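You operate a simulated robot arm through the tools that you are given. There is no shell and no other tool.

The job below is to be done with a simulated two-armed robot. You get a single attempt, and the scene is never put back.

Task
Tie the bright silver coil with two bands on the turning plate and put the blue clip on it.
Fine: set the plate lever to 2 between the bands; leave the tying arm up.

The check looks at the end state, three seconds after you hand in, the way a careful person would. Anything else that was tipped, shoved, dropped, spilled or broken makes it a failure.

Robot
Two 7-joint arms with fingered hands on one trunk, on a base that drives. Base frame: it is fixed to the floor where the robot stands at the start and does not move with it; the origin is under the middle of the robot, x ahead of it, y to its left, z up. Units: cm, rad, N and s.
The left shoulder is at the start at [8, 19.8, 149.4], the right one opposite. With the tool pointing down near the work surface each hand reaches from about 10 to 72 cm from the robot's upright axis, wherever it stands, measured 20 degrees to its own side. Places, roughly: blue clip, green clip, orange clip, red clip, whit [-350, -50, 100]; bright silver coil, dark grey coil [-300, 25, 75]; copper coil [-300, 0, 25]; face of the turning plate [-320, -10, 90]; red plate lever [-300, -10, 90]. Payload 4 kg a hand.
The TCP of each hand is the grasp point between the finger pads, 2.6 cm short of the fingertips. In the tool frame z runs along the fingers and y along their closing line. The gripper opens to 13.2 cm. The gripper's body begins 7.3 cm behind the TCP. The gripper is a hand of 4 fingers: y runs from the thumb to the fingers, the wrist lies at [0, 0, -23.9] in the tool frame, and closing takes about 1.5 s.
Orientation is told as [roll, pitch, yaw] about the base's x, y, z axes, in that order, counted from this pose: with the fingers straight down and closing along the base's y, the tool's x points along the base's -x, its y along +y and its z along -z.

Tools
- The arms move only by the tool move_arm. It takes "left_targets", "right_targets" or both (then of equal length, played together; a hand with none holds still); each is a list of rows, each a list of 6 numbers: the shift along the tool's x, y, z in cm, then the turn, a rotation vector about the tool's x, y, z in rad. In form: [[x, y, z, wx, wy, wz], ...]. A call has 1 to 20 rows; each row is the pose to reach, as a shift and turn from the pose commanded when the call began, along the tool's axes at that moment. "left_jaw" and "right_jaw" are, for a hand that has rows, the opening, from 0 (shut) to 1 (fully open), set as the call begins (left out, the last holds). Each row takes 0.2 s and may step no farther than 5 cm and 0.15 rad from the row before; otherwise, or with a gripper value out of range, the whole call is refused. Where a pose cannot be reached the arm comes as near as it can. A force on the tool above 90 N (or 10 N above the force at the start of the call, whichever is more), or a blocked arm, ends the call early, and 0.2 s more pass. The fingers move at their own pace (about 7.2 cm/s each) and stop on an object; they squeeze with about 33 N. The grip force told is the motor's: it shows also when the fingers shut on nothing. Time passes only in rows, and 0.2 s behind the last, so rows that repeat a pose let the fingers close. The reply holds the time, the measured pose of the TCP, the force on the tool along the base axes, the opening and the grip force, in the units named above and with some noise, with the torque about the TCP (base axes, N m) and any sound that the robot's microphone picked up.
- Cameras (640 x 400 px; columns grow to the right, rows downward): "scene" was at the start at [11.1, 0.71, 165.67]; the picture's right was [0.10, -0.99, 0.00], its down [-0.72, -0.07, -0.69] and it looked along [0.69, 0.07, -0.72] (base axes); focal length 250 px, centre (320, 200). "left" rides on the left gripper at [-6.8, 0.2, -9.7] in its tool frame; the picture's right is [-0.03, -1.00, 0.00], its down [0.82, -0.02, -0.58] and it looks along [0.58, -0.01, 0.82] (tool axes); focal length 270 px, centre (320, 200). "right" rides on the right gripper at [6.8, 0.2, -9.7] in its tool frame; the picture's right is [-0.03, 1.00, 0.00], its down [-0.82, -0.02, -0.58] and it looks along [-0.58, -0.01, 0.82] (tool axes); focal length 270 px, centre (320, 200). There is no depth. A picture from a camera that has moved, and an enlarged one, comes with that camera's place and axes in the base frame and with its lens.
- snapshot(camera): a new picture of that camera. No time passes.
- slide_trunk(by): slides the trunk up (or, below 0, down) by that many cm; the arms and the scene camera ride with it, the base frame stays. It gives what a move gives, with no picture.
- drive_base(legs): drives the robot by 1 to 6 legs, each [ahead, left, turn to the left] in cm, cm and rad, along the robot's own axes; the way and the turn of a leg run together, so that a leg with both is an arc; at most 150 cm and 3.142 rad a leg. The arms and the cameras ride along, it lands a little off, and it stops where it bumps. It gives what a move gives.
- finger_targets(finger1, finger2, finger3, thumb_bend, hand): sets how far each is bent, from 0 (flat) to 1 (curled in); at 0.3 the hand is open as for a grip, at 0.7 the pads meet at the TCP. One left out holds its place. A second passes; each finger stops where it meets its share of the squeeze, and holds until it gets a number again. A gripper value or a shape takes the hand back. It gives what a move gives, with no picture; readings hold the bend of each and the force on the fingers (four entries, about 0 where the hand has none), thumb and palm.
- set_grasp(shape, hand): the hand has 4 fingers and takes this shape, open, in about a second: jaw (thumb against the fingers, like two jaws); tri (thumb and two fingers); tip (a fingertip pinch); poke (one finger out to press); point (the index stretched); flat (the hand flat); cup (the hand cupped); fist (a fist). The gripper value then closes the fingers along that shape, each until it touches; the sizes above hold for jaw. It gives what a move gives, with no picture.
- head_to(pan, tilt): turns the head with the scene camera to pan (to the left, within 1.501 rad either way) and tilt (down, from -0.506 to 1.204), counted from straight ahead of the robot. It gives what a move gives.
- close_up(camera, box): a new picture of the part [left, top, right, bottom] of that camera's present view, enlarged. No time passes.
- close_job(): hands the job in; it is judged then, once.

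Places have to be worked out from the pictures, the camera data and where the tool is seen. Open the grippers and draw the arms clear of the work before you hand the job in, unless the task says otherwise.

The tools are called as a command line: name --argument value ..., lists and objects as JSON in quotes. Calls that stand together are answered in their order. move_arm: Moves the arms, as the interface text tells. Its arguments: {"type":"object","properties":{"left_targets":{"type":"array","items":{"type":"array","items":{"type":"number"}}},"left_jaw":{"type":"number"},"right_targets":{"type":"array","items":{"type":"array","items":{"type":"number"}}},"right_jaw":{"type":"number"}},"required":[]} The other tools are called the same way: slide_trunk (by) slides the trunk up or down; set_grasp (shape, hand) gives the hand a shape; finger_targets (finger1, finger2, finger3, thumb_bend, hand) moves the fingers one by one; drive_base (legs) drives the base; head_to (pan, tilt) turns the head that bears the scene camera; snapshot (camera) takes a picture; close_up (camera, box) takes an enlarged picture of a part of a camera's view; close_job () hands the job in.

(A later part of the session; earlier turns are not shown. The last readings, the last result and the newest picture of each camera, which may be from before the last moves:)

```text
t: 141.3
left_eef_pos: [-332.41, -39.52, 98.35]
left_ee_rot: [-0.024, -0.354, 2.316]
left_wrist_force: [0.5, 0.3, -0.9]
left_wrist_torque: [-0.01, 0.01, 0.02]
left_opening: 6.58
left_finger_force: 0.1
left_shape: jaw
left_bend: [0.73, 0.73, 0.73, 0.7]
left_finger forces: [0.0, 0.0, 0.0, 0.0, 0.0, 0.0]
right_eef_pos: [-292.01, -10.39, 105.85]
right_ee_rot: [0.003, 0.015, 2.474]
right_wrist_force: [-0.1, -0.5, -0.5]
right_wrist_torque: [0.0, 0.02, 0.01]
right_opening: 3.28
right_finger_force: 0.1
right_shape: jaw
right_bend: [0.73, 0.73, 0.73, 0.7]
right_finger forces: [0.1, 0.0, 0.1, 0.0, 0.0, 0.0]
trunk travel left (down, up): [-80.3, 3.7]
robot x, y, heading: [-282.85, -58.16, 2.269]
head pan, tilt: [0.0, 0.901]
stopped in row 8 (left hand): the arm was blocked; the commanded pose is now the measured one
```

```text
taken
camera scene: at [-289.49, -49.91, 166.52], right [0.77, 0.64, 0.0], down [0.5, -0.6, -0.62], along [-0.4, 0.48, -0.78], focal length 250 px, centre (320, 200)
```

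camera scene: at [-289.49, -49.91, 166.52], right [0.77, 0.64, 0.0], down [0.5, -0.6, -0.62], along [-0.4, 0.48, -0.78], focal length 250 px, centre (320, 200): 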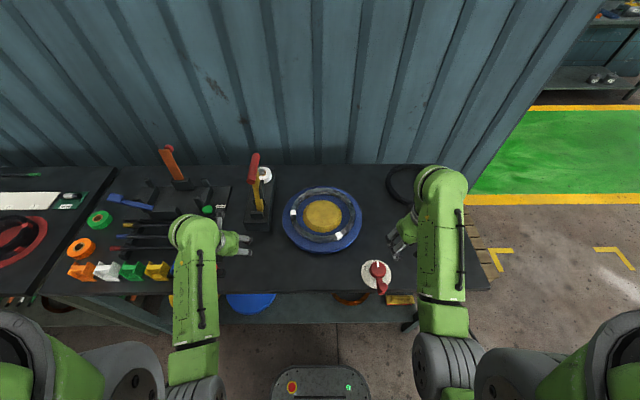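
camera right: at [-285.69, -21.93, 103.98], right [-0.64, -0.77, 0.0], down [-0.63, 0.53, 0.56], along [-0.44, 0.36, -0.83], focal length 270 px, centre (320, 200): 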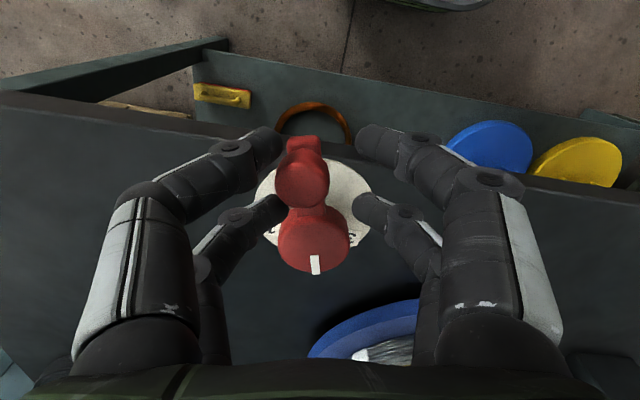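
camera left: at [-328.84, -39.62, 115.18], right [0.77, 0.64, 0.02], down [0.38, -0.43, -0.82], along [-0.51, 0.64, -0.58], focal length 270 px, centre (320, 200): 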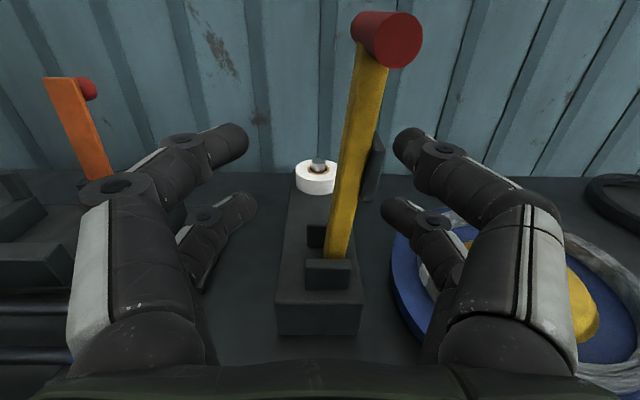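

The left arm reported being blocked, and the head and right hand read 1.6 cm higher, so something of the left arm is pressing somewhere. I hold still briefly and look at how things settle.

move_arm --left_targets '[[0, 0, 0, 0, 0, 0], [0, 0, 0, 0, 0, 0]]'

snapshot --camera "left"

close_up --camera "scene" --box '[100, 190, 300, 400]'

```text
t: 141.9
left_eef_pos: [-333.0, -39.49, 98.32]
left_ee_rot: [-0.022, -0.366, 2.317]
left_wrist_force: [-0.8, -0.1, 0.5]
left_wrist_torque: [0.01, -0.01, 0.0]
left_opening: 6.58
left_finger_force: 0.1
left_shape: jaw
left_bend: [0.73, 0.73, 0.73, 0.7]
left_finger forces: [0.0, 0.0, 0.1, 0.1, 0.0, 0.0]
right_eef_pos: [-291.87, -10.45, 105.11]
right_ee_rot: [0.002, 0.016, 2.473]
right_wrist_force: [-0.3, 0.6, 0.2]
right_wrist_torque: [0.0, 0.02, 0.02]
right_opening: 3.26
right_finger_force: 0.0
right_shape: jaw
right_bend: [0.73, 0.73, 0.73, 0.7]
right_finger forces: [0.0, 0.1, 0.0, 0.0, 0.0, 0.1]
trunk travel left (down, up): [-80.3, 3.7]
robot x, y, heading: [-282.77, -57.95, 2.264]
head pan, tilt: [0.0, 0.901]
```

```text
taken
camera left: at [-335.16, -37.68, 109.79], right [0.72, 0.69, 0.03], down [0.67, -0.7, 0.25], along [0.19, -0.16, -0.97], focal length 270 px, centre (320, 200)
```

left: 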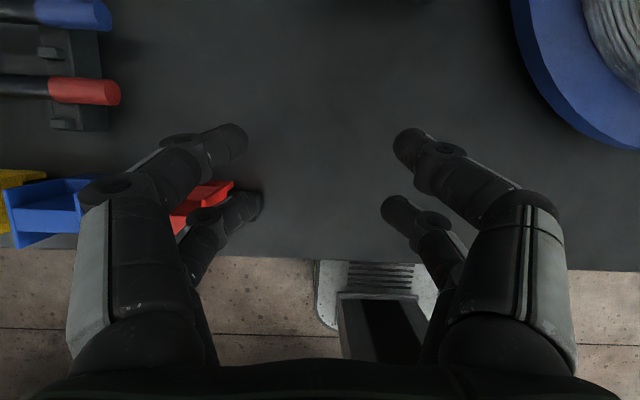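

```text
1.90 times, centred on (200, 295) of scene
camera zoom: at [-289.45, -49.92, 165.97], right [0.77, 0.64, 0.0], down [0.5, -0.6, -0.62], along [-0.4, 0.48, -0.78], focal length 475 px, centre (549, 19)
```

zoom: 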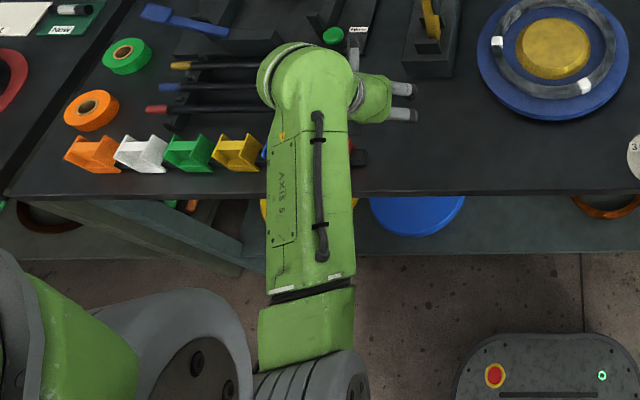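

The heights are sinking back toward normal (right hand 105.9 → 105.1). I wait a little more to let it settle.

move_arm --left_targets '[[0, 0, 0, 0, 0, 0], [0, 0, 0, 0, 0, 0], [0, 0, 0, 0, 0, 0], [0, 0, 0, 0, 0, 0], [0, 0, 0, 0, 0, 0]]'

snapshot --camera "scene"

```text
t: 143.1
left_eef_pos: [-333.5, -39.16, 98.4]
left_ee_rot: [-0.019, -0.385, 2.323]
left_wrist_force: [0.6, -0.8, -0.4]
left_wrist_torque: [-0.02, -0.03, 0.03]
left_opening: 6.58
left_finger_force: 0.1
left_shape: jaw
left_bend: [0.73, 0.73, 0.73, 0.7]
left_finger forces: [0.0, 0.0, 0.0, 0.0, 0.0, 0.0]
right_eef_pos: [-292.0, -10.4, 104.61]
right_ee_rot: [0.004, 0.016, 2.475]
right_wrist_force: [-0.3, -1.6, 0.1]
right_wrist_torque: [0.02, 0.01, 0.0]
right_opening: 3.28
right_finger_force: 0.0
right_shape: jaw
right_bend: [0.73, 0.73, 0.73, 0.7]
right_finger forces: [0.1, 0.0, 0.1, 0.0, 0.0, 0.0]
trunk travel left (down, up): [-80.3, 3.7]
robot x, y, heading: [-282.85, -58.03, 2.27]
head pan, tilt: [0.0, 0.901]
```

```text
taken
camera scene: at [-289.43, -49.92, 165.26], right [0.77, 0.64, 0.0], down [0.5, -0.6, -0.62], along [-0.4, 0.48, -0.78], focal length 250 px, centre (320, 200)
```

scene: 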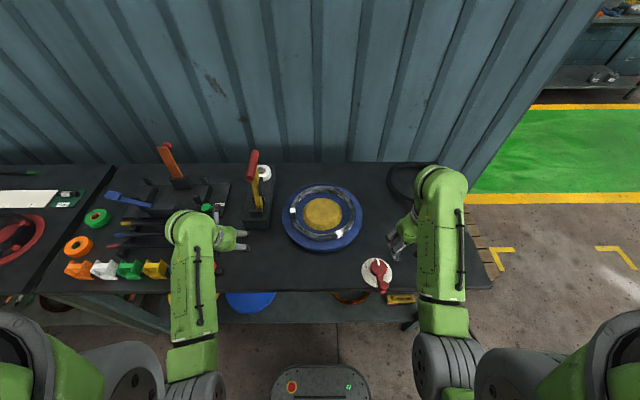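

It is settling back (only 0.3 cm above normal), and nothing on the bench has moved. I finish straightening the left hand to fingers-down while raising it 5 cm.

move_arm --left_targets '[[-0.7, 0, -1.1, 0, 0.1, 0.014], [-1.4, 0, -2.2, 0, 0.2, 0.028], [-2.1, 0, -3.2, 0, 0.3, 0.042], [-2.8, 0, -4.25, 0, 0.385, 0.056], [-2.8, 0, -4.25, 0, 0.385, 0.056], [-2.8, 0, -4.25, 0, 0.385, 0.056]]'

snapshot --camera "scene"

snapshot --camera "left"

```text
t: 144.5
left_eef_pos: [-333.0, -38.58, 102.18]
left_ee_rot: [-0.012, 0.023, 2.243]
left_wrist_force: [-0.5, 0.6, 0.3]
left_wrist_torque: [0.0, 0.01, -0.01]
left_opening: 6.56
left_finger_force: 0.0
left_shape: jaw
left_bend: [0.73, 0.73, 0.73, 0.7]
left_finger forces: [0.0, 0.0, 0.0, 0.0, 0.0, 0.0]
right_eef_pos: [-291.83, -10.43, 104.16]
right_ee_rot: [0.003, 0.014, 2.473]
right_wrist_force: [-0.3, -0.2, 0.6]
right_wrist_torque: [0.04, 0.0, 0.0]
right_opening: 3.26
right_finger_force: 0.0
right_shape: jaw
right_bend: [0.73, 0.73, 0.73, 0.7]
right_finger forces: [0.0, 0.0, 0.1, 0.0, 0.0, 0.1]
trunk travel left (down, up): [-80.3, 3.7]
robot x, y, heading: [-282.43, -58.18, 2.268]
head pan, tilt: [0.0, 0.901]
```

```text
taken
camera scene: at [-289.39, -49.93, 164.95], right [0.77, 0.64, 0.0], down [0.5, -0.6, -0.62], along [-0.4, 0.48, -0.78], focal length 250 px, centre (320, 200)
```

scene: 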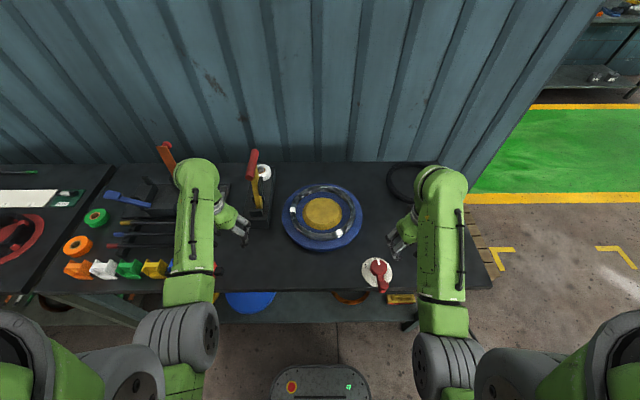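

```text
taken
camera left: at [-337.56, -33.4, 111.69], right [0.77, 0.64, 0.01], down [0.51, -0.62, 0.6], along [0.39, -0.45, -0.8], focal length 270 px, centre (320, 200)
```

left: 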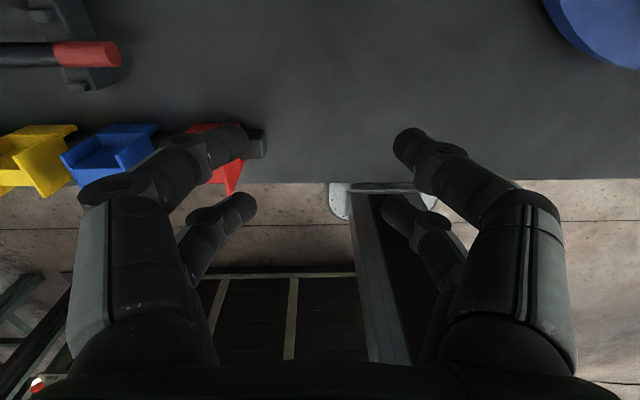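

All is back to normal with the left hand pointing down. I drive 27 cm to the left so the blue clip comes in front of the left arm.

drive_base --legs '[[0, 14, 0], [0, 13, 0]]'

move_arm --left_targets '[[0, 0, 0, 0, 0, 0], [0, 0, 0, 0, 0, 0]]'

snapshot --camera "scene"

snapshot --camera "right"

```text
t: 146.8
left_eef_pos: [-353.41, -56.07, 102.19]
left_ee_rot: [-0.01, 0.025, 2.25]
left_wrist_force: [0.1, 0.3, -1.0]
left_wrist_torque: [-0.03, 0.01, -0.02]
left_opening: 6.56
left_finger_force: 0.0
left_shape: jaw
left_bend: [0.73, 0.73, 0.73, 0.7]
left_finger forces: [0.1, 0.0, 0.1, 0.0, 0.0, 0.0]
right_eef_pos: [-312.47, -27.59, 104.23]
right_ee_rot: [0.003, 0.015, 2.482]
right_wrist_force: [0.7, -0.1, 0.0]
right_wrist_torque: [-0.01, 0.01, -0.02]
right_opening: 3.29
right_finger_force: 0.0
right_shape: jaw
right_bend: [0.73, 0.73, 0.73, 0.7]
right_finger forces: [0.0, 0.0, 0.0, 0.1, 0.0, 0.1]
trunk travel left (down, up): [-80.3, 3.7]
robot x, y, heading: [-303.42, -75.17, 2.275]
head pan, tilt: [0.0, 0.901]
```

```text
t: 147.3
left_eef_pos: [-353.68, -55.97, 102.24]
left_ee_rot: [-0.01, 0.025, 2.25]
left_wrist_force: [-1.1, 0.0, 0.6]
left_wrist_torque: [-0.03, 0.0, 0.02]
left_opening: 6.57
left_finger_force: 0.0
left_shape: jaw
left_bend: [0.73, 0.73, 0.73, 0.7]
left_finger forces: [0.0, 0.0, 0.0, 0.0, 0.0, 0.0]
right_eef_pos: [-312.58, -27.75, 104.15]
right_ee_rot: [0.005, 0.015, 2.481]
right_wrist_force: [-1.1, 0.9, 0.0]
right_wrist_torque: [-0.04, -0.01, -0.02]
right_opening: 3.28
right_finger_force: 0.0
right_shape: jaw
right_bend: [0.73, 0.73, 0.73, 0.7]
right_finger forces: [0.0, 0.0, 0.0, 0.0, 0.0, 0.0]
trunk travel left (down, up): [-80.3, 3.7]
robot x, y, heading: [-303.35, -75.15, 2.275]
head pan, tilt: [0.0, 0.901]
```

```text
taken
camera scene: at [-309.72, -66.95, 164.95], right [0.76, 0.65, 0.0], down [0.5, -0.6, -0.62], along [-0.4, 0.47, -0.78], focal length 250 px, centre (320, 200)
```

scene: 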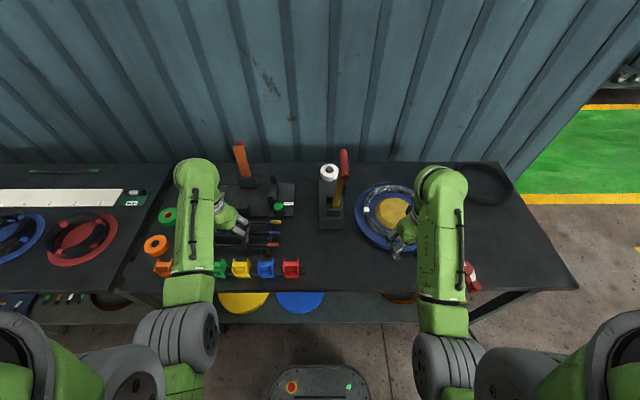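

```text
taken
camera right: at [-307.33, -31.69, 113.9], right [-0.63, -0.77, 0.0], down [-0.64, 0.53, 0.57], along [-0.44, 0.36, -0.82], focal length 270 px, centre (320, 200)
```

right: 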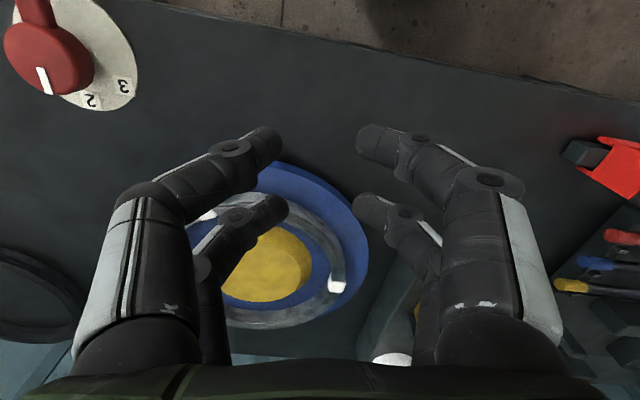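

The blue clip is now in front, unobstructed at about column 265. I enlarge it to understand its shape.

close_up --camera "scene" --box '[225, 245, 315, 295]'

close_up --camera "scene" --box '[250, 252, 282, 284]'

snapshot --camera "left"

```text
7.11 times, centred on (270, 270) of scene
camera zoom: at [-309.72, -66.95, 164.95], right [0.76, 0.65, 0.0], down [0.5, -0.6, -0.62], along [-0.4, 0.47, -0.78], focal length 1775 px, centre (676, -298)
```

zoom: 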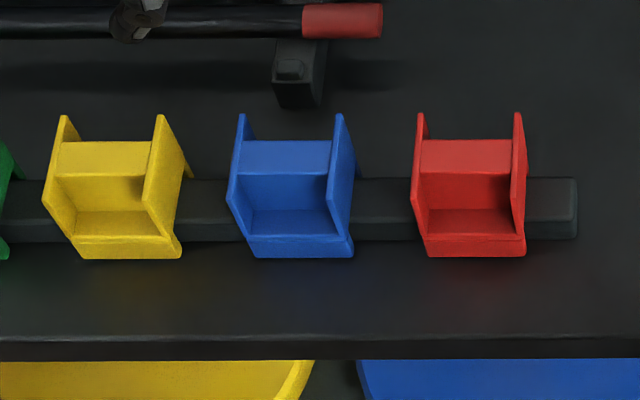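

```text
12.50 times, centred on (266, 268) of scene
camera zoom: at [-309.72, -66.95, 164.95], right [0.76, 0.65, 0.0], down [0.5, -0.6, -0.62], along [-0.4, 0.47, -0.78], focal length 3120 px, centre (995, -650)
```

zoom: 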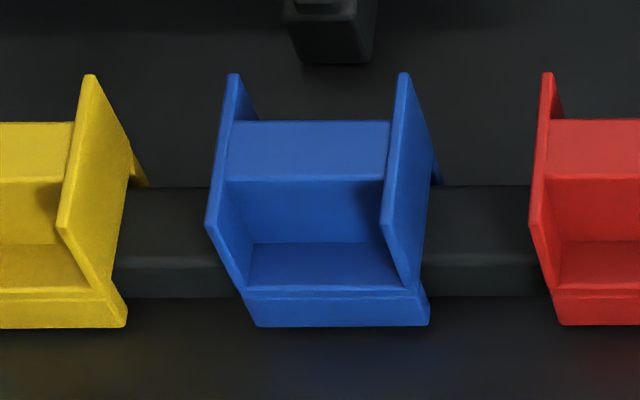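

```text
taken
camera left: at [-358.08, -50.82, 111.75], right [0.76, 0.65, 0.01], down [0.52, -0.61, 0.6], along [0.39, -0.45, -0.8], focal length 270 px, centre (320, 200)
```

left: 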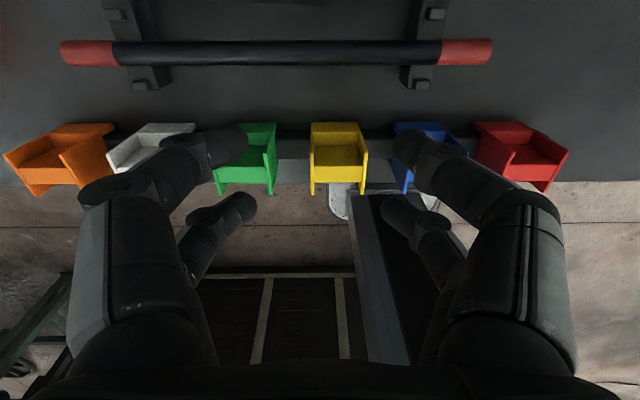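

I enlarge the left camera's view of the clips from the far side to understand their shape.

close_up --camera "left" --box '[290, 105, 450, 205]'

close_up --camera "left" --box '[450, 105, 590, 205]'

close_up --camera "right" --box '[540, 110, 640, 220]'

```text
4.00 times, centred on (370, 155) of left
camera zoom: at [-358.08, -50.82, 111.75], right [0.76, 0.65, 0.01], down [0.52, -0.61, 0.6], along [0.39, -0.45, -0.8], focal length 1081 px, centre (120, 380)
```

zoom: 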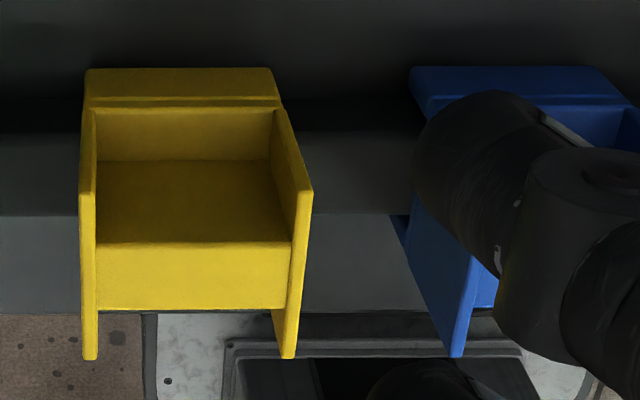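

```text
4.00 times, centred on (520, 155) of left
camera zoom: at [-358.08, -50.82, 111.75], right [0.76, 0.65, 0.01], down [0.52, -0.61, 0.6], along [0.39, -0.45, -0.8], focal length 1081 px, centre (-480, 380)
```

zoom: 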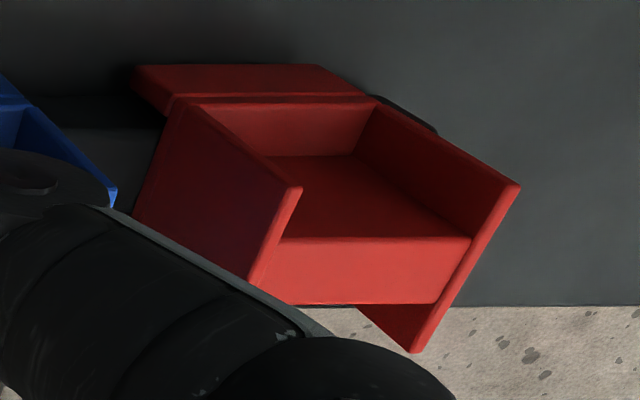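

```text
3.64 times, centred on (590, 165) of right
camera zoom: at [-307.33, -31.69, 113.9], right [-0.63, -0.77, 0.0], down [-0.64, 0.53, 0.57], along [-0.44, 0.36, -0.82], focal length 983 px, centre (-662, 327)
```

zoom: 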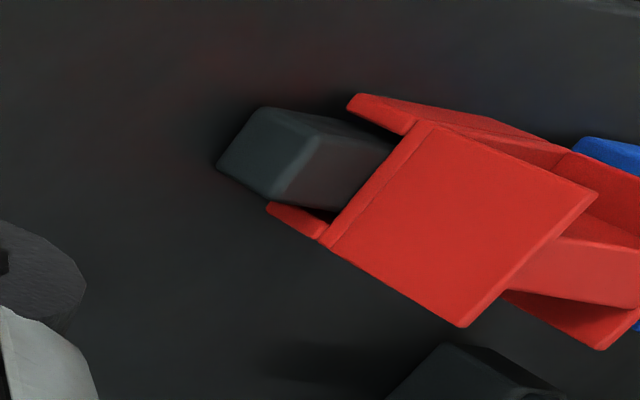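

The clip is a saddle: legs astride the rail below, two upright end plates above (about 4.5 cm apart outside, top z≈92.7), so I can hold it by the end plates. I bring the left hand over the blue clip (4.3 cm back, 9.6 cm right), squared up, opened to about 6 cm.

move_arm --left_targets '[[1.1, -2.4, 0, -0.003, -0.006, -0.006], [2.2, -4.8, 0, -0.005, -0.012, -0.012], [3.3, -7.2, 0, -0.008, -0.02, -0.02], [4.34, -9.61, 0, -0.01, -0.025, -0.025], [4.34, -9.61, 0, -0.01, -0.025, -0.025]]' --left_jaw 0.47

snapshot --camera "left"

snapshot --camera "scene"

```text
t: 148.6
left_eef_pos: [-343.4, -53.42, 102.29]
left_ee_rot: [-0.004, -0.001, 2.275]
left_wrist_force: [-0.9, -0.5, 0.2]
left_wrist_torque: [-0.04, 0.0, -0.02]
left_opening: 6.23
left_finger_force: 0.1
left_shape: jaw
left_bend: [0.73, 0.73, 0.73, 0.7]
left_finger forces: [0.0, 0.0, 0.1, 0.0, 0.1, 0.0]
right_eef_pos: [-312.7, -27.8, 104.33]
right_ee_rot: [0.003, 0.015, 2.48]
right_wrist_force: [-1.1, -0.9, -1.3]
right_wrist_torque: [0.01, 0.02, 0.0]
right_opening: 3.31
right_finger_force: 0.1
right_shape: jaw
right_bend: [0.73, 0.73, 0.73, 0.7]
right_finger forces: [0.0, 0.0, 0.0, 0.0, 0.0, 0.0]
trunk travel left (down, up): [-80.3, 3.7]
robot x, y, heading: [-303.57, -75.33, 2.269]
head pan, tilt: [0.0, 0.901]
```

```text
taken
camera left: at [-348.0, -48.53, 112.07], right [0.75, 0.67, 0.0], down [0.54, -0.61, 0.58], along [0.39, -0.43, -0.82], focal length 270 px, centre (320, 200)
```

left: 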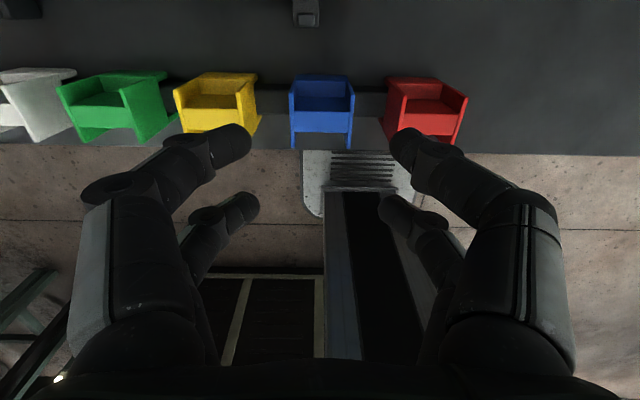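

```text
taken
camera scene: at [-309.96, -67.17, 164.95], right [0.76, 0.65, 0.0], down [0.51, -0.6, -0.62], along [-0.4, 0.47, -0.78], focal length 250 px, centre (320, 200)
```

scene: 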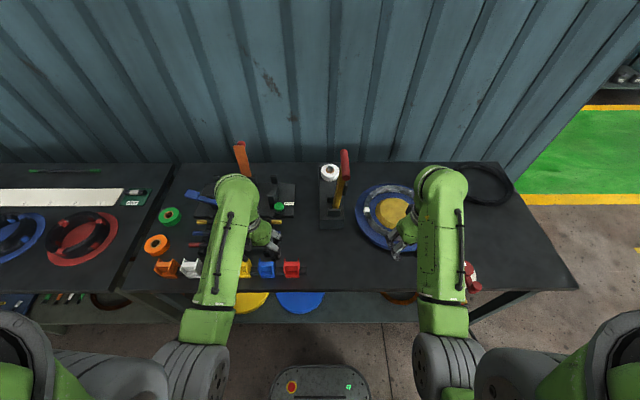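

The blue clip is centred under the hand within 0.1 cm. I lower to z≈95.5 and check the fingers' clearance to the neighbouring clips.

move_arm --left_targets '[[0, 0, 2, 0, 0, 0], [0, 0, 4, 0, 0, 0], [0, 0, 5.5, 0, 0, 0], [0, 0, 6.8, 0, 0, 0], [0, 0, 6.8, 0, 0, 0]]'

snapshot --camera "left"

close_up --camera "scene" --box '[215, 230, 325, 295]'

```text
t: 149.8
left_eef_pos: [-343.4, -53.51, 95.58]
left_ee_rot: [-0.002, 0.0, 2.276]
left_wrist_force: [0.4, -0.2, 0.6]
left_wrist_torque: [-0.01, 0.01, 0.01]
left_opening: 6.26
left_finger_force: 0.1
left_shape: jaw
left_bend: [0.73, 0.73, 0.73, 0.7]
left_finger forces: [0.0, 0.0, 0.0, 0.0, 0.0, 0.1]
right_eef_pos: [-312.88, -27.68, 104.25]
right_ee_rot: [0.004, 0.016, 2.48]
right_wrist_force: [-0.4, -0.2, 1.4]
right_wrist_torque: [0.0, -0.02, -0.02]
right_opening: 3.29
right_finger_force: 0.1
right_shape: jaw
right_bend: [0.73, 0.73, 0.73, 0.7]
right_finger forces: [0.0, 0.0, 0.0, 0.0, 0.1, 0.1]
trunk travel left (down, up): [-80.3, 3.7]
robot x, y, heading: [-303.53, -75.1, 2.274]
head pan, tilt: [0.0, 0.901]
```

```text
taken
camera left: at [-347.98, -48.51, 105.31], right [0.75, 0.67, 0.0], down [0.54, -0.61, 0.58], along [0.39, -0.43, -0.82], focal length 270 px, centre (320, 200)
```

left: 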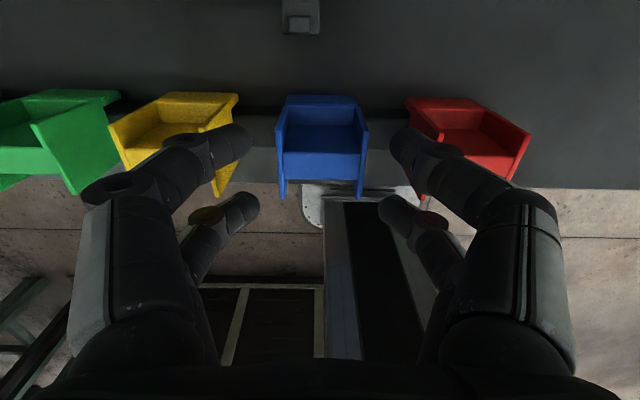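

```text
5.82 times, centred on (270, 262) of scene
camera zoom: at [-310.01, -67.2, 164.95], right [0.76, 0.65, 0.0], down [0.51, -0.6, -0.62], along [-0.4, 0.47, -0.78], focal length 1452 px, centre (611, -164)
```

zoom: 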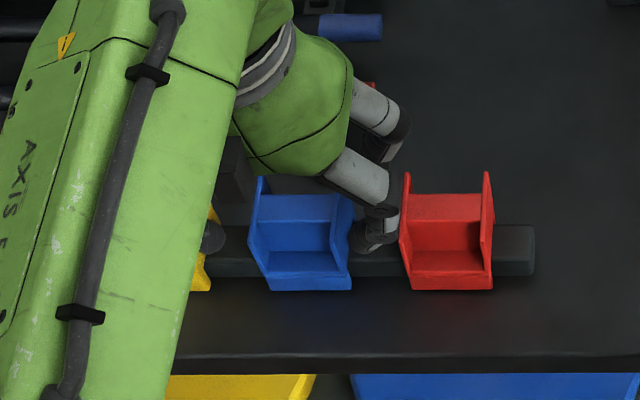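

Fingers have about 0.7 cm clearance to the neighbours on both sides. I shift 0.15 cm right, lower the last 3 cm and then close on the clip's end plates.

move_arm --left_targets '[[0, -0.15, 0.8, 0, 0, 0], [0, -0.15, 1.6, 0, 0, 0], [0, -0.15, 2.4, 0, 0, 0], [0, -0.15, 3.0, 0, 0, 0], [0, -0.15, 3.0, 0, 0, 0]]'

snapshot --camera "left"

close_up --camera "scene" --box '[215, 230, 325, 295]'

```text
t: 150.9
left_eef_pos: [-343.44, -53.38, 92.49]
left_ee_rot: [-0.002, 0.001, 2.276]
left_wrist_force: [0.3, 1.0, -0.3]
left_wrist_torque: [-0.01, 0.0, 0.01]
left_opening: 6.24
left_finger_force: 0.1
left_shape: jaw
left_bend: [0.73, 0.73, 0.73, 0.7]
left_finger forces: [0.0, 0.0, 0.0, 0.1, 0.0, 0.0]
right_eef_pos: [-312.89, -27.73, 104.21]
right_ee_rot: [0.004, 0.013, 2.48]
right_wrist_force: [-0.6, 0.3, 0.1]
right_wrist_torque: [0.07, -0.01, 0.03]
right_opening: 3.29
right_finger_force: 0.1
right_shape: jaw
right_bend: [0.73, 0.73, 0.73, 0.7]
right_finger forces: [0.0, 0.0, 0.1, 0.1, 0.0, 0.0]
trunk travel left (down, up): [-80.3, 3.7]
robot x, y, heading: [-303.12, -75.2, 2.271]
head pan, tilt: [0.0, 0.901]
```

```text
taken
camera left: at [-347.9, -48.47, 102.25], right [0.75, 0.67, 0.0], down [0.54, -0.61, 0.58], along [0.39, -0.43, -0.82], focal length 270 px, centre (320, 200)
```

left: 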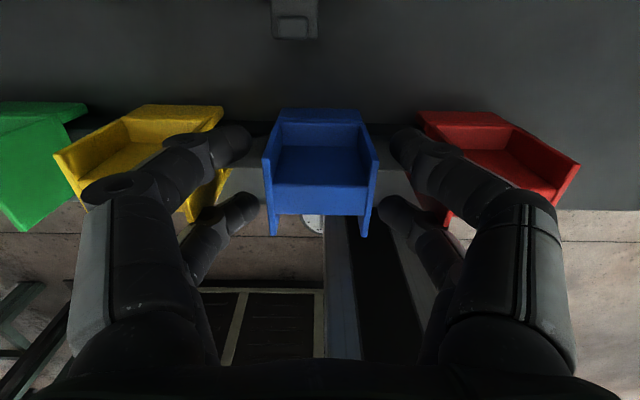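

```text
5.82 times, centred on (270, 262) of scene
camera zoom: at [-310.02, -67.2, 164.95], right [0.76, 0.65, 0.0], down [0.51, -0.6, -0.62], along [-0.4, 0.47, -0.78], focal length 1452 px, centre (611, -164)
```

zoom: 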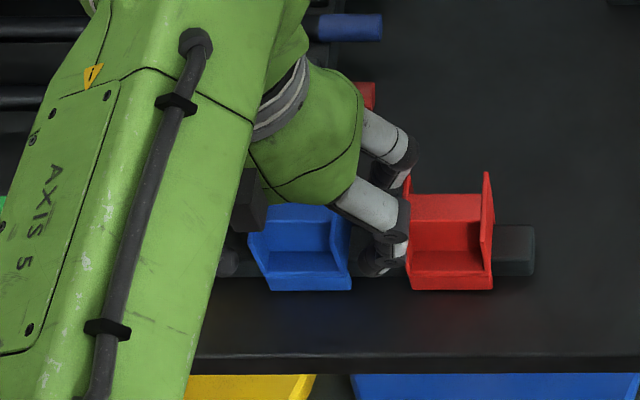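

Fingers stand beside the plates without contact. I close the left hand on the blue clip.

move_arm --left_targets '[[0, 0, 0, 0, 0, 0], [0, 0, 0, 0, 0, 0], [0, 0, 0, 0, 0, 0], [0, 0, 0, 0, 0, 0], [0, 0, 0, 0, 0, 0]]' --left_jaw 0

snapshot --camera "left"

```text
t: 152.2
left_eef_pos: [-343.5, -53.32, 92.56]
left_ee_rot: [0.0, 0.001, 2.276]
left_wrist_force: [0.3, -0.3, -0.5]
left_wrist_torque: [-0.03, 0.04, 0.02]
left_opening: 0.01
left_finger_force: 33.1
left_shape: jaw
left_bend: [0.62, 0.63, 0.63, 0.7]
left_finger forces: [0.0, 0.0, 0.1, 0.1, 0.2, 0.0]
right_eef_pos: [-312.81, -27.8, 104.34]
right_ee_rot: [0.006, 0.015, 2.479]
right_wrist_force: [0.0, -0.2, -0.8]
right_wrist_torque: [0.0, 0.0, 0.03]
right_opening: 3.32
right_finger_force: 0.0
right_shape: jaw
right_bend: [0.73, 0.73, 0.73, 0.7]
right_finger forces: [0.0, 0.0, 0.0, 0.0, 0.0, 0.1]
trunk travel left (down, up): [-80.3, 3.7]
robot x, y, heading: [-302.89, -75.2, 2.271]
head pan, tilt: [0.0, 0.901]
```

```text
taken
camera left: at [-347.9, -48.46, 102.27], right [0.75, 0.67, 0.0], down [0.54, -0.61, 0.58], along [0.39, -0.43, -0.82], focal length 270 px, centre (320, 200)
```

left: 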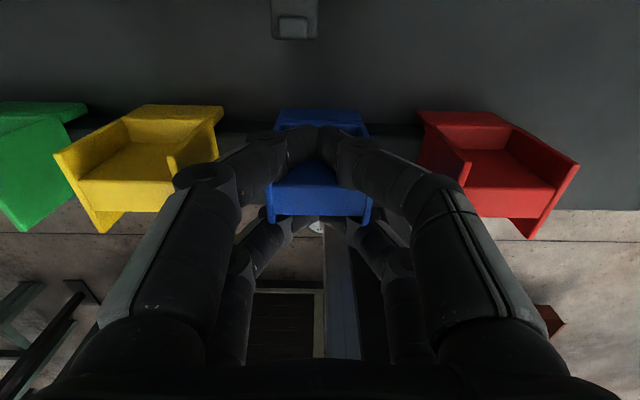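

The fingers closed in front of and behind the clip without touching it: the two finger pairs are about 4.7 cm apart, wider than the clip's plates. I reopen, shift the hand 1.9 cm toward the robot so the front pair meets the middle of the plates, and close again.

move_arm --left_targets '[[0, 0, 0, 0, 0, 0], [0, 0, 0, 0, 0, 0], [0, 0, 0, 0, 0, 0], [0, 0, 0, 0, 0, 0], [0.6, 0, 0, 0, 0, 0], [1.3, 0, 0, 0, 0, 0], [1.9, 0, 0, 0, 0, 0], [1.9, 0, 0, 0, 0, 0]]' --left_jaw 0.47

snapshot --camera "left"

```text
t: 153.9
left_eef_pos: [-342.18, -54.81, 92.55]
left_ee_rot: [-0.003, 0.0, 2.276]
left_wrist_force: [-0.4, 0.2, 0.4]
left_wrist_torque: [-0.02, -0.02, -0.01]
left_opening: 6.16
left_finger_force: 0.1
left_shape: jaw
left_bend: [0.73, 0.73, 0.73, 0.7]
left_finger forces: [0.0, 0.0, 0.1, 0.1, 0.1, 0.0]
right_eef_pos: [-312.79, -27.69, 104.33]
right_ee_rot: [0.004, 0.016, 2.48]
right_wrist_force: [0.6, -0.2, 1.0]
right_wrist_torque: [0.0, 0.01, -0.01]
right_opening: 3.29
right_finger_force: 0.1
right_shape: jaw
right_bend: [0.73, 0.73, 0.73, 0.7]
right_finger forces: [0.1, 0.0, 0.1, 0.1, 0.0, 0.0]
trunk travel left (down, up): [-80.3, 3.7]
robot x, y, heading: [-303.27, -75.01, 2.271]
head pan, tilt: [0.0, 0.901]
```

```text
taken
camera left: at [-346.67, -49.94, 102.28], right [0.75, 0.67, 0.0], down [0.54, -0.61, 0.58], along [0.39, -0.43, -0.82], focal length 270 px, centre (320, 200)
```

left: 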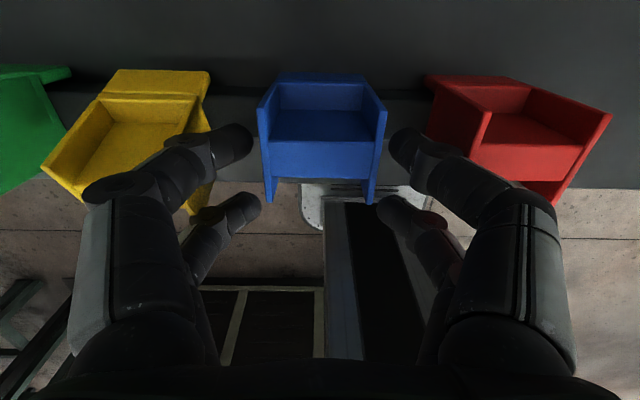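

The front finger pair is now level with the middle of the blue clip's end plates. I close.

move_arm --left_targets '[[0, 0, 0, 0, 0, 0], [0, 0, 0, 0, 0, 0], [0, 0, 0, 0, 0, 0], [0, 0, 0, 0, 0, 0], [0, 0, 0, 0, 0, 0]]' --left_jaw 0

snapshot --camera "left"

```text
t: 155.2
left_eef_pos: [-342.22, -54.84, 92.47]
left_ee_rot: [-0.002, 0.0, 2.276]
left_wrist_force: [0.0, 0.1, -0.4]
left_wrist_torque: [0.0, -0.01, 0.0]
left_opening: 2.1
left_finger_force: 33.4
left_shape: jaw
left_bend: [0.74, 0.61, 0.61, 0.7]
left_finger forces: [29.5, 0.0, 0.1, 0.0, 29.5, 0.0]
right_eef_pos: [-312.75, -27.78, 104.42]
right_ee_rot: [0.005, 0.016, 2.481]
right_wrist_force: [-0.7, 0.5, 0.0]
right_wrist_torque: [0.0, 0.0, 0.0]
right_opening: 3.31
right_finger_force: 0.1
right_shape: jaw
right_bend: [0.73, 0.73, 0.73, 0.7]
right_finger forces: [0.0, 0.1, 0.0, 0.0, 0.0, 0.0]
trunk travel left (down, up): [-80.3, 3.7]
robot x, y, heading: [-303.02, -74.98, 2.274]
head pan, tilt: [0.0, 0.901]
```

```text
taken
camera left: at [-346.67, -49.94, 102.27], right [0.75, 0.67, 0.0], down [0.54, -0.61, 0.58], along [0.39, -0.43, -0.82], focal length 270 px, centre (320, 200)
```

left: 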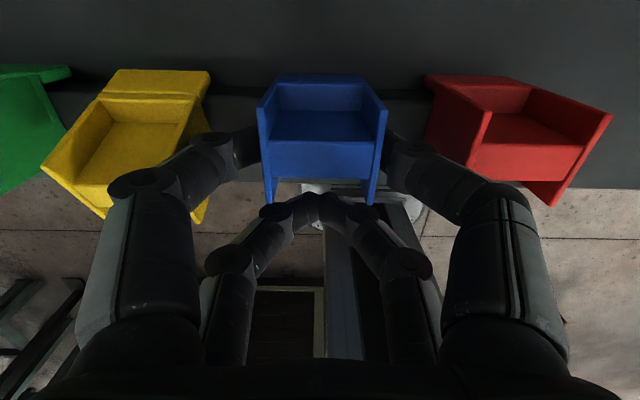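

Finger 1 and thumb hold the clip with 29 N each; the rear pair closed empty behind it. I lift straight up slowly.

move_arm --left_targets '[[0, 0, -0.7, 0, 0, 0], [0, 0, -1.5, 0, 0, 0], [0, 0, -2.5, 0, 0, 0], [0, 0, -4, 0, 0, 0], [0, 0, -6, 0, 0, 0], [0, 0, -8, 0, 0, 0], [0, 0, -8, 0, 0, 0]]'

snapshot --camera "left"

close_up --camera "scene" --box '[200, 200, 330, 300]'

```text
t: 156.8
left_eef_pos: [-342.09, -54.98, 100.49]
left_ee_rot: [-0.003, 0.0, 2.275]
left_wrist_force: [0.2, -0.8, 0.1]
left_wrist_torque: [0.03, 0.01, 0.0]
left_opening: 2.07
left_finger_force: 32.6
left_shape: jaw
left_bend: [0.74, 0.61, 0.61, 0.7]
left_finger forces: [29.6, 0.1, 0.0, 0.0, 29.5, 0.0]
right_eef_pos: [-312.79, -27.75, 104.26]
right_ee_rot: [0.003, 0.017, 2.48]
right_wrist_force: [0.0, -0.7, -0.1]
right_wrist_torque: [-0.05, -0.03, 0.01]
right_opening: 3.3
right_finger_force: 0.1
right_shape: jaw
right_bend: [0.73, 0.73, 0.73, 0.7]
right_finger forces: [0.0, 0.1, 0.0, 0.0, 0.0, 0.0]
trunk travel left (down, up): [-80.3, 3.7]
robot x, y, heading: [-303.36, -75.02, 2.272]
head pan, tilt: [0.0, 0.901]
```

```text
taken
camera left: at [-346.6, -49.98, 110.2], right [0.75, 0.67, 0.0], down [0.54, -0.61, 0.58], along [0.39, -0.43, -0.82], focal length 270 px, centre (320, 200)
```

left: 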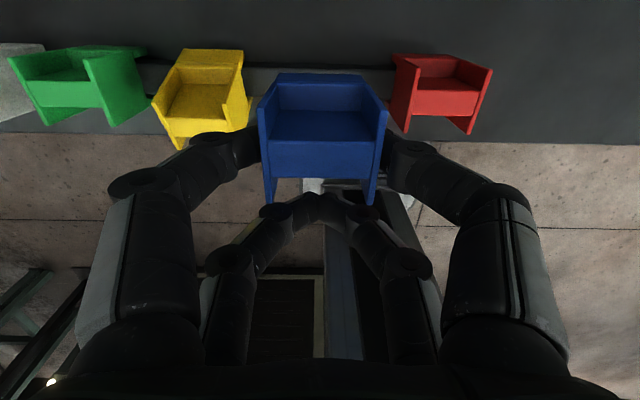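

```text
4.00 times, centred on (265, 250) of scene
camera zoom: at [-310.02, -67.2, 164.95], right [0.76, 0.65, 0.0], down [0.51, -0.6, -0.62], along [-0.4, 0.47, -0.78], focal length 998 px, centre (540, 0)
```

zoom: 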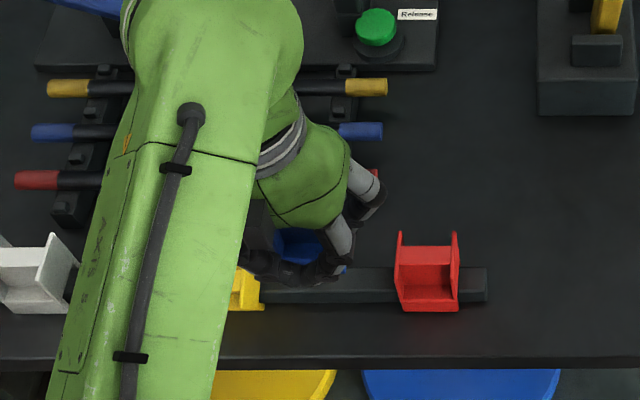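

The blue clip came off the rail cleanly and hangs straight in the hand. I raise it 6 cm more and drive 30 cm back to the right, to the plate.

move_arm --left_targets '[[0, 0, -2, 0, 0, 0], [0, 0, -4, 0, 0, 0], [0, 0, -5.5, 0, 0, 0], [0, 0, -5.5, 0, 0, 0]]'

drive_base --legs '[[0, -15, 0], [0, -15, 0]]'

move_arm --left_targets '[[0, 0, 0, 0, 0, 0], [0, 0, 0, 0, 0, 0], [0, 0, 0, 0, 0, 0]]'

snapshot --camera "scene"

snapshot --camera "left"

```text
t: 157.8
left_eef_pos: [-342.1, -54.87, 106.02]
left_ee_rot: [-0.001, 0.002, 2.277]
left_wrist_force: [0.0, 0.3, -0.5]
left_wrist_torque: [0.01, 0.0, 0.0]
left_opening: 2.06
left_finger_force: 32.6
left_shape: jaw
left_bend: [0.74, 0.61, 0.61, 0.7]
left_finger forces: [29.7, 0.0, 0.0, 0.0, 29.6, 0.1]
right_eef_pos: [-312.83, -27.76, 104.3]
right_ee_rot: [0.002, 0.016, 2.479]
right_wrist_force: [0.9, 0.3, 0.0]
right_wrist_torque: [0.0, 0.01, 0.02]
right_opening: 3.28
right_finger_force: 0.0
right_shape: jaw
right_bend: [0.73, 0.73, 0.73, 0.7]
right_finger forces: [0.1, 0.0, 0.0, 0.1, 0.1, 0.0]
trunk travel left (down, up): [-80.3, 3.7]
robot x, y, heading: [-303.36, -75.06, 2.274]
head pan, tilt: [0.0, 0.901]
```

```text
t: 160.1
left_eef_pos: [-319.51, -35.9, 106.08]
left_ee_rot: [-0.003, 0.0, 2.281]
left_wrist_force: [-0.1, -0.6, 0.3]
left_wrist_torque: [-0.03, 0.01, -0.02]
left_opening: 2.07
left_finger_force: 33.0
left_shape: jaw
left_bend: [0.74, 0.61, 0.61, 0.7]
left_finger forces: [29.7, 0.0, 0.0, 0.0, 29.6, 0.1]
right_eef_pos: [-290.34, -8.49, 104.35]
right_ee_rot: [0.001, 0.016, 2.484]
right_wrist_force: [-0.7, -0.2, -0.3]
right_wrist_torque: [0.01, 0.01, 0.0]
right_opening: 3.29
right_finger_force: 0.0
right_shape: jaw
right_bend: [0.73, 0.73, 0.73, 0.7]
right_finger forces: [0.0, 0.0, 0.0, 0.0, 0.0, 0.1]
trunk travel left (down, up): [-80.3, 3.7]
robot x, y, heading: [-280.24, -55.86, 2.278]
head pan, tilt: [0.0, 0.901]
```

```text
t: 160.9
left_eef_pos: [-319.35, -35.73, 106.1]
left_ee_rot: [-0.002, -0.001, 2.281]
left_wrist_force: [0.1, -0.1, -0.9]
left_wrist_torque: [0.03, -0.04, 0.01]
left_opening: 2.09
left_finger_force: 33.2
left_shape: jaw
left_bend: [0.74, 0.61, 0.61, 0.7]
left_finger forces: [29.5, 0.0, 0.0, 0.0, 29.6, 0.0]
right_eef_pos: [-290.27, -8.26, 104.23]
right_ee_rot: [0.003, 0.015, 2.485]
right_wrist_force: [0.1, 0.2, 0.2]
right_wrist_torque: [-0.01, -0.04, -0.01]
right_opening: 3.27
right_finger_force: 0.0
right_shape: jaw
right_bend: [0.73, 0.73, 0.73, 0.7]
right_finger forces: [0.1, 0.0, 0.1, 0.0, 0.0, 0.0]
trunk travel left (down, up): [-80.3, 3.7]
robot x, y, heading: [-280.34, -55.92, 2.279]
head pan, tilt: [0.0, 0.901]
```

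```text
taken
camera scene: at [-287.18, -47.78, 164.95], right [0.76, 0.65, 0.0], down [0.51, -0.6, -0.62], along [-0.4, 0.47, -0.78], focal length 250 px, centre (320, 200)
```

scene: 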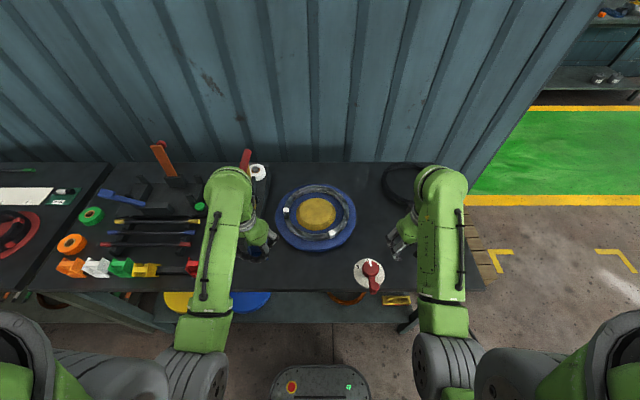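

```text
taken
camera left: at [-323.97, -30.8, 115.75], right [0.74, 0.67, 0.0], down [0.55, -0.61, 0.58], along [0.39, -0.43, -0.82], focal length 270 px, centre (320, 200)
```

left: 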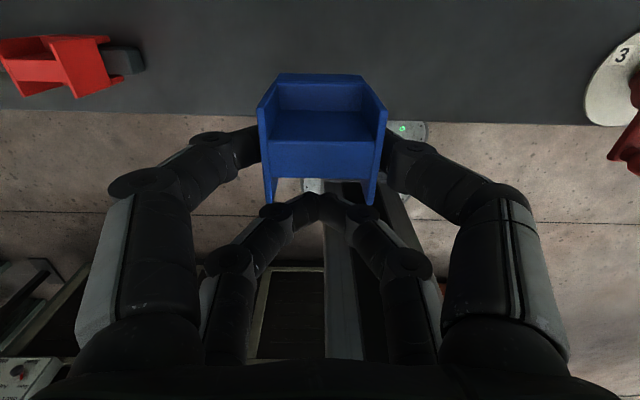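

The clip is still held square. I measure the ring's present place from the scene view.

close_up --camera "scene" --box '[265, 175, 365, 255]'

```text
5.00 times, centred on (315, 215) of scene
camera zoom: at [-287.18, -47.78, 164.95], right [0.76, 0.65, 0.0], down [0.51, -0.6, -0.62], along [-0.4, 0.47, -0.78], focal length 1248 px, centre (345, 125)
```

zoom: 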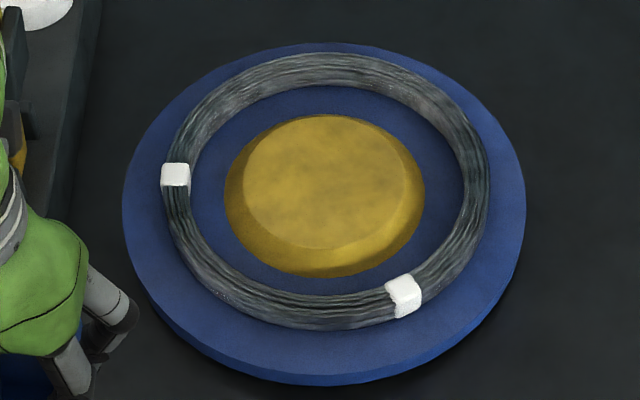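

Ring centre estimate is about (-323.1, -8.0). I will put the clip at the near-left part of the ring (about 250°, between the bands), so I move the left hand there at height and yaw it by 0.35 rad to match the ring's tangent.

move_arm --left_targets '[[-2.3, -2.1, 0, 0, 0, 0.07], [-4.6, -4.3, 0, 0, 0, 0.14], [-6.8, -6.4, 0, 0, 0, 0.21], [-9.1, -8.5, 0, 0, 0, 0.28], [-11.34, -10.67, 0, 0, 0, 0.349], [-11.34, -10.67, 0, 0, 0, 0.349]]'

snapshot --camera "left"

snapshot --camera "scene"

```text
t: 162.3
left_eef_pos: [-318.61, -20.15, 106.06]
left_ee_rot: [-0.003, -0.001, 1.931]
left_wrist_force: [0.3, 0.7, -0.5]
left_wrist_torque: [-0.01, 0.02, 0.02]
left_opening: 2.1
left_finger_force: 32.9
left_shape: jaw
left_bend: [0.74, 0.61, 0.61, 0.7]
left_finger forces: [29.6, 0.1, 0.0, 0.1, 29.6, 0.1]
right_eef_pos: [-290.21, -8.4, 104.32]
right_ee_rot: [0.003, 0.015, 2.486]
right_wrist_force: [0.1, -0.7, 0.7]
right_wrist_torque: [-0.02, -0.02, 0.0]
right_opening: 3.3
right_finger_force: 0.1
right_shape: jaw
right_bend: [0.73, 0.73, 0.73, 0.7]
right_finger forces: [0.0, 0.1, 0.1, 0.0, 0.1, 0.0]
trunk travel left (down, up): [-80.3, 3.7]
robot x, y, heading: [-280.31, -56.0, 2.276]
head pan, tilt: [0.0, 0.901]
```

```text
taken
camera left: at [-321.22, -13.99, 115.75], right [0.93, 0.38, 0.0], down [0.31, -0.76, 0.58], along [0.22, -0.53, -0.82], focal length 270 px, centre (320, 200)
```

left: 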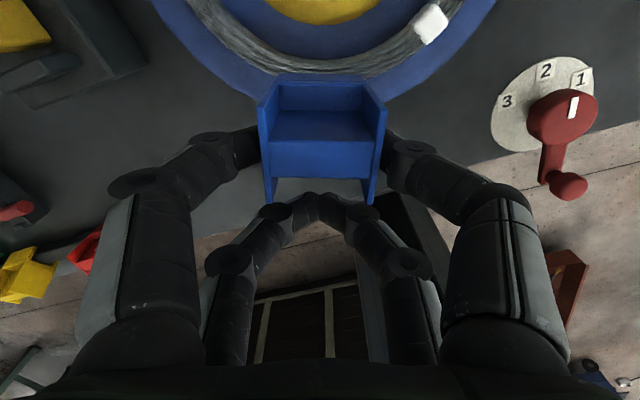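

```text
taken
camera scene: at [-287.22, -47.84, 164.95], right [0.76, 0.65, 0.0], down [0.51, -0.6, -0.62], along [-0.4, 0.47, -0.78], focal length 250 px, centre (320, 200)
```

scene: 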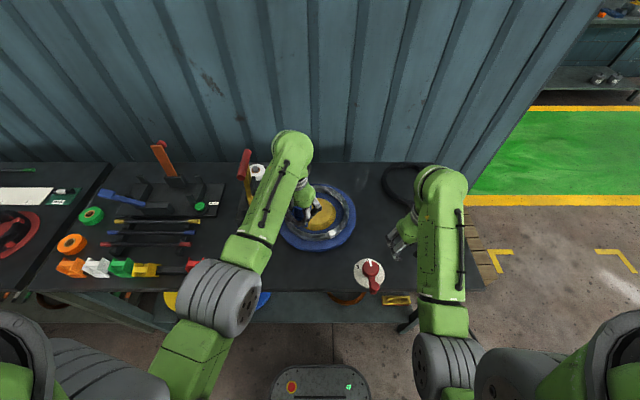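

I enlarge the left camera's upper part to see ring and clip together.

close_up --camera "left" --box '[180, 0, 460, 140]'

close_up --camera "scene" --box '[265, 175, 365, 255]'

```text
2.29 times, centred on (320, 70) of left
camera zoom: at [-321.22, -13.99, 115.75], right [0.93, 0.38, 0.0], down [0.31, -0.76, 0.58], along [0.22, -0.53, -0.82], focal length 618 px, centre (320, 497)
```

zoom: 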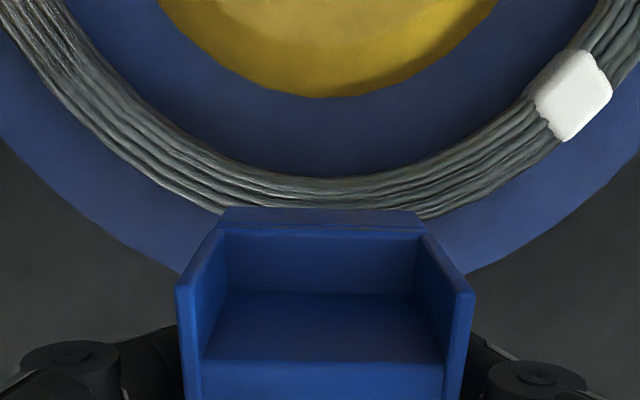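

```text
5.00 times, centred on (315, 215) of scene
camera zoom: at [-287.22, -47.84, 164.95], right [0.76, 0.65, 0.0], down [0.51, -0.6, -0.62], along [-0.4, 0.47, -0.78], focal length 1248 px, centre (345, 125)
```

zoom: 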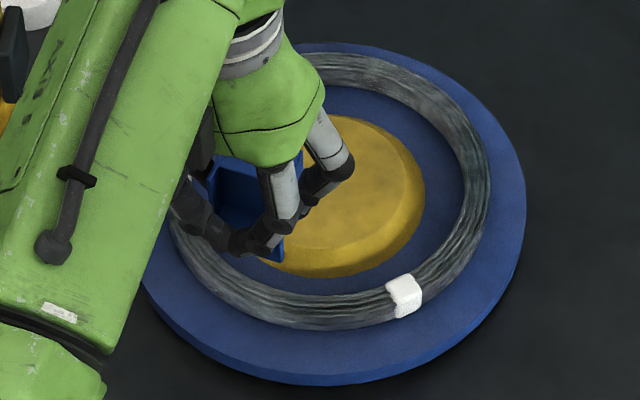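

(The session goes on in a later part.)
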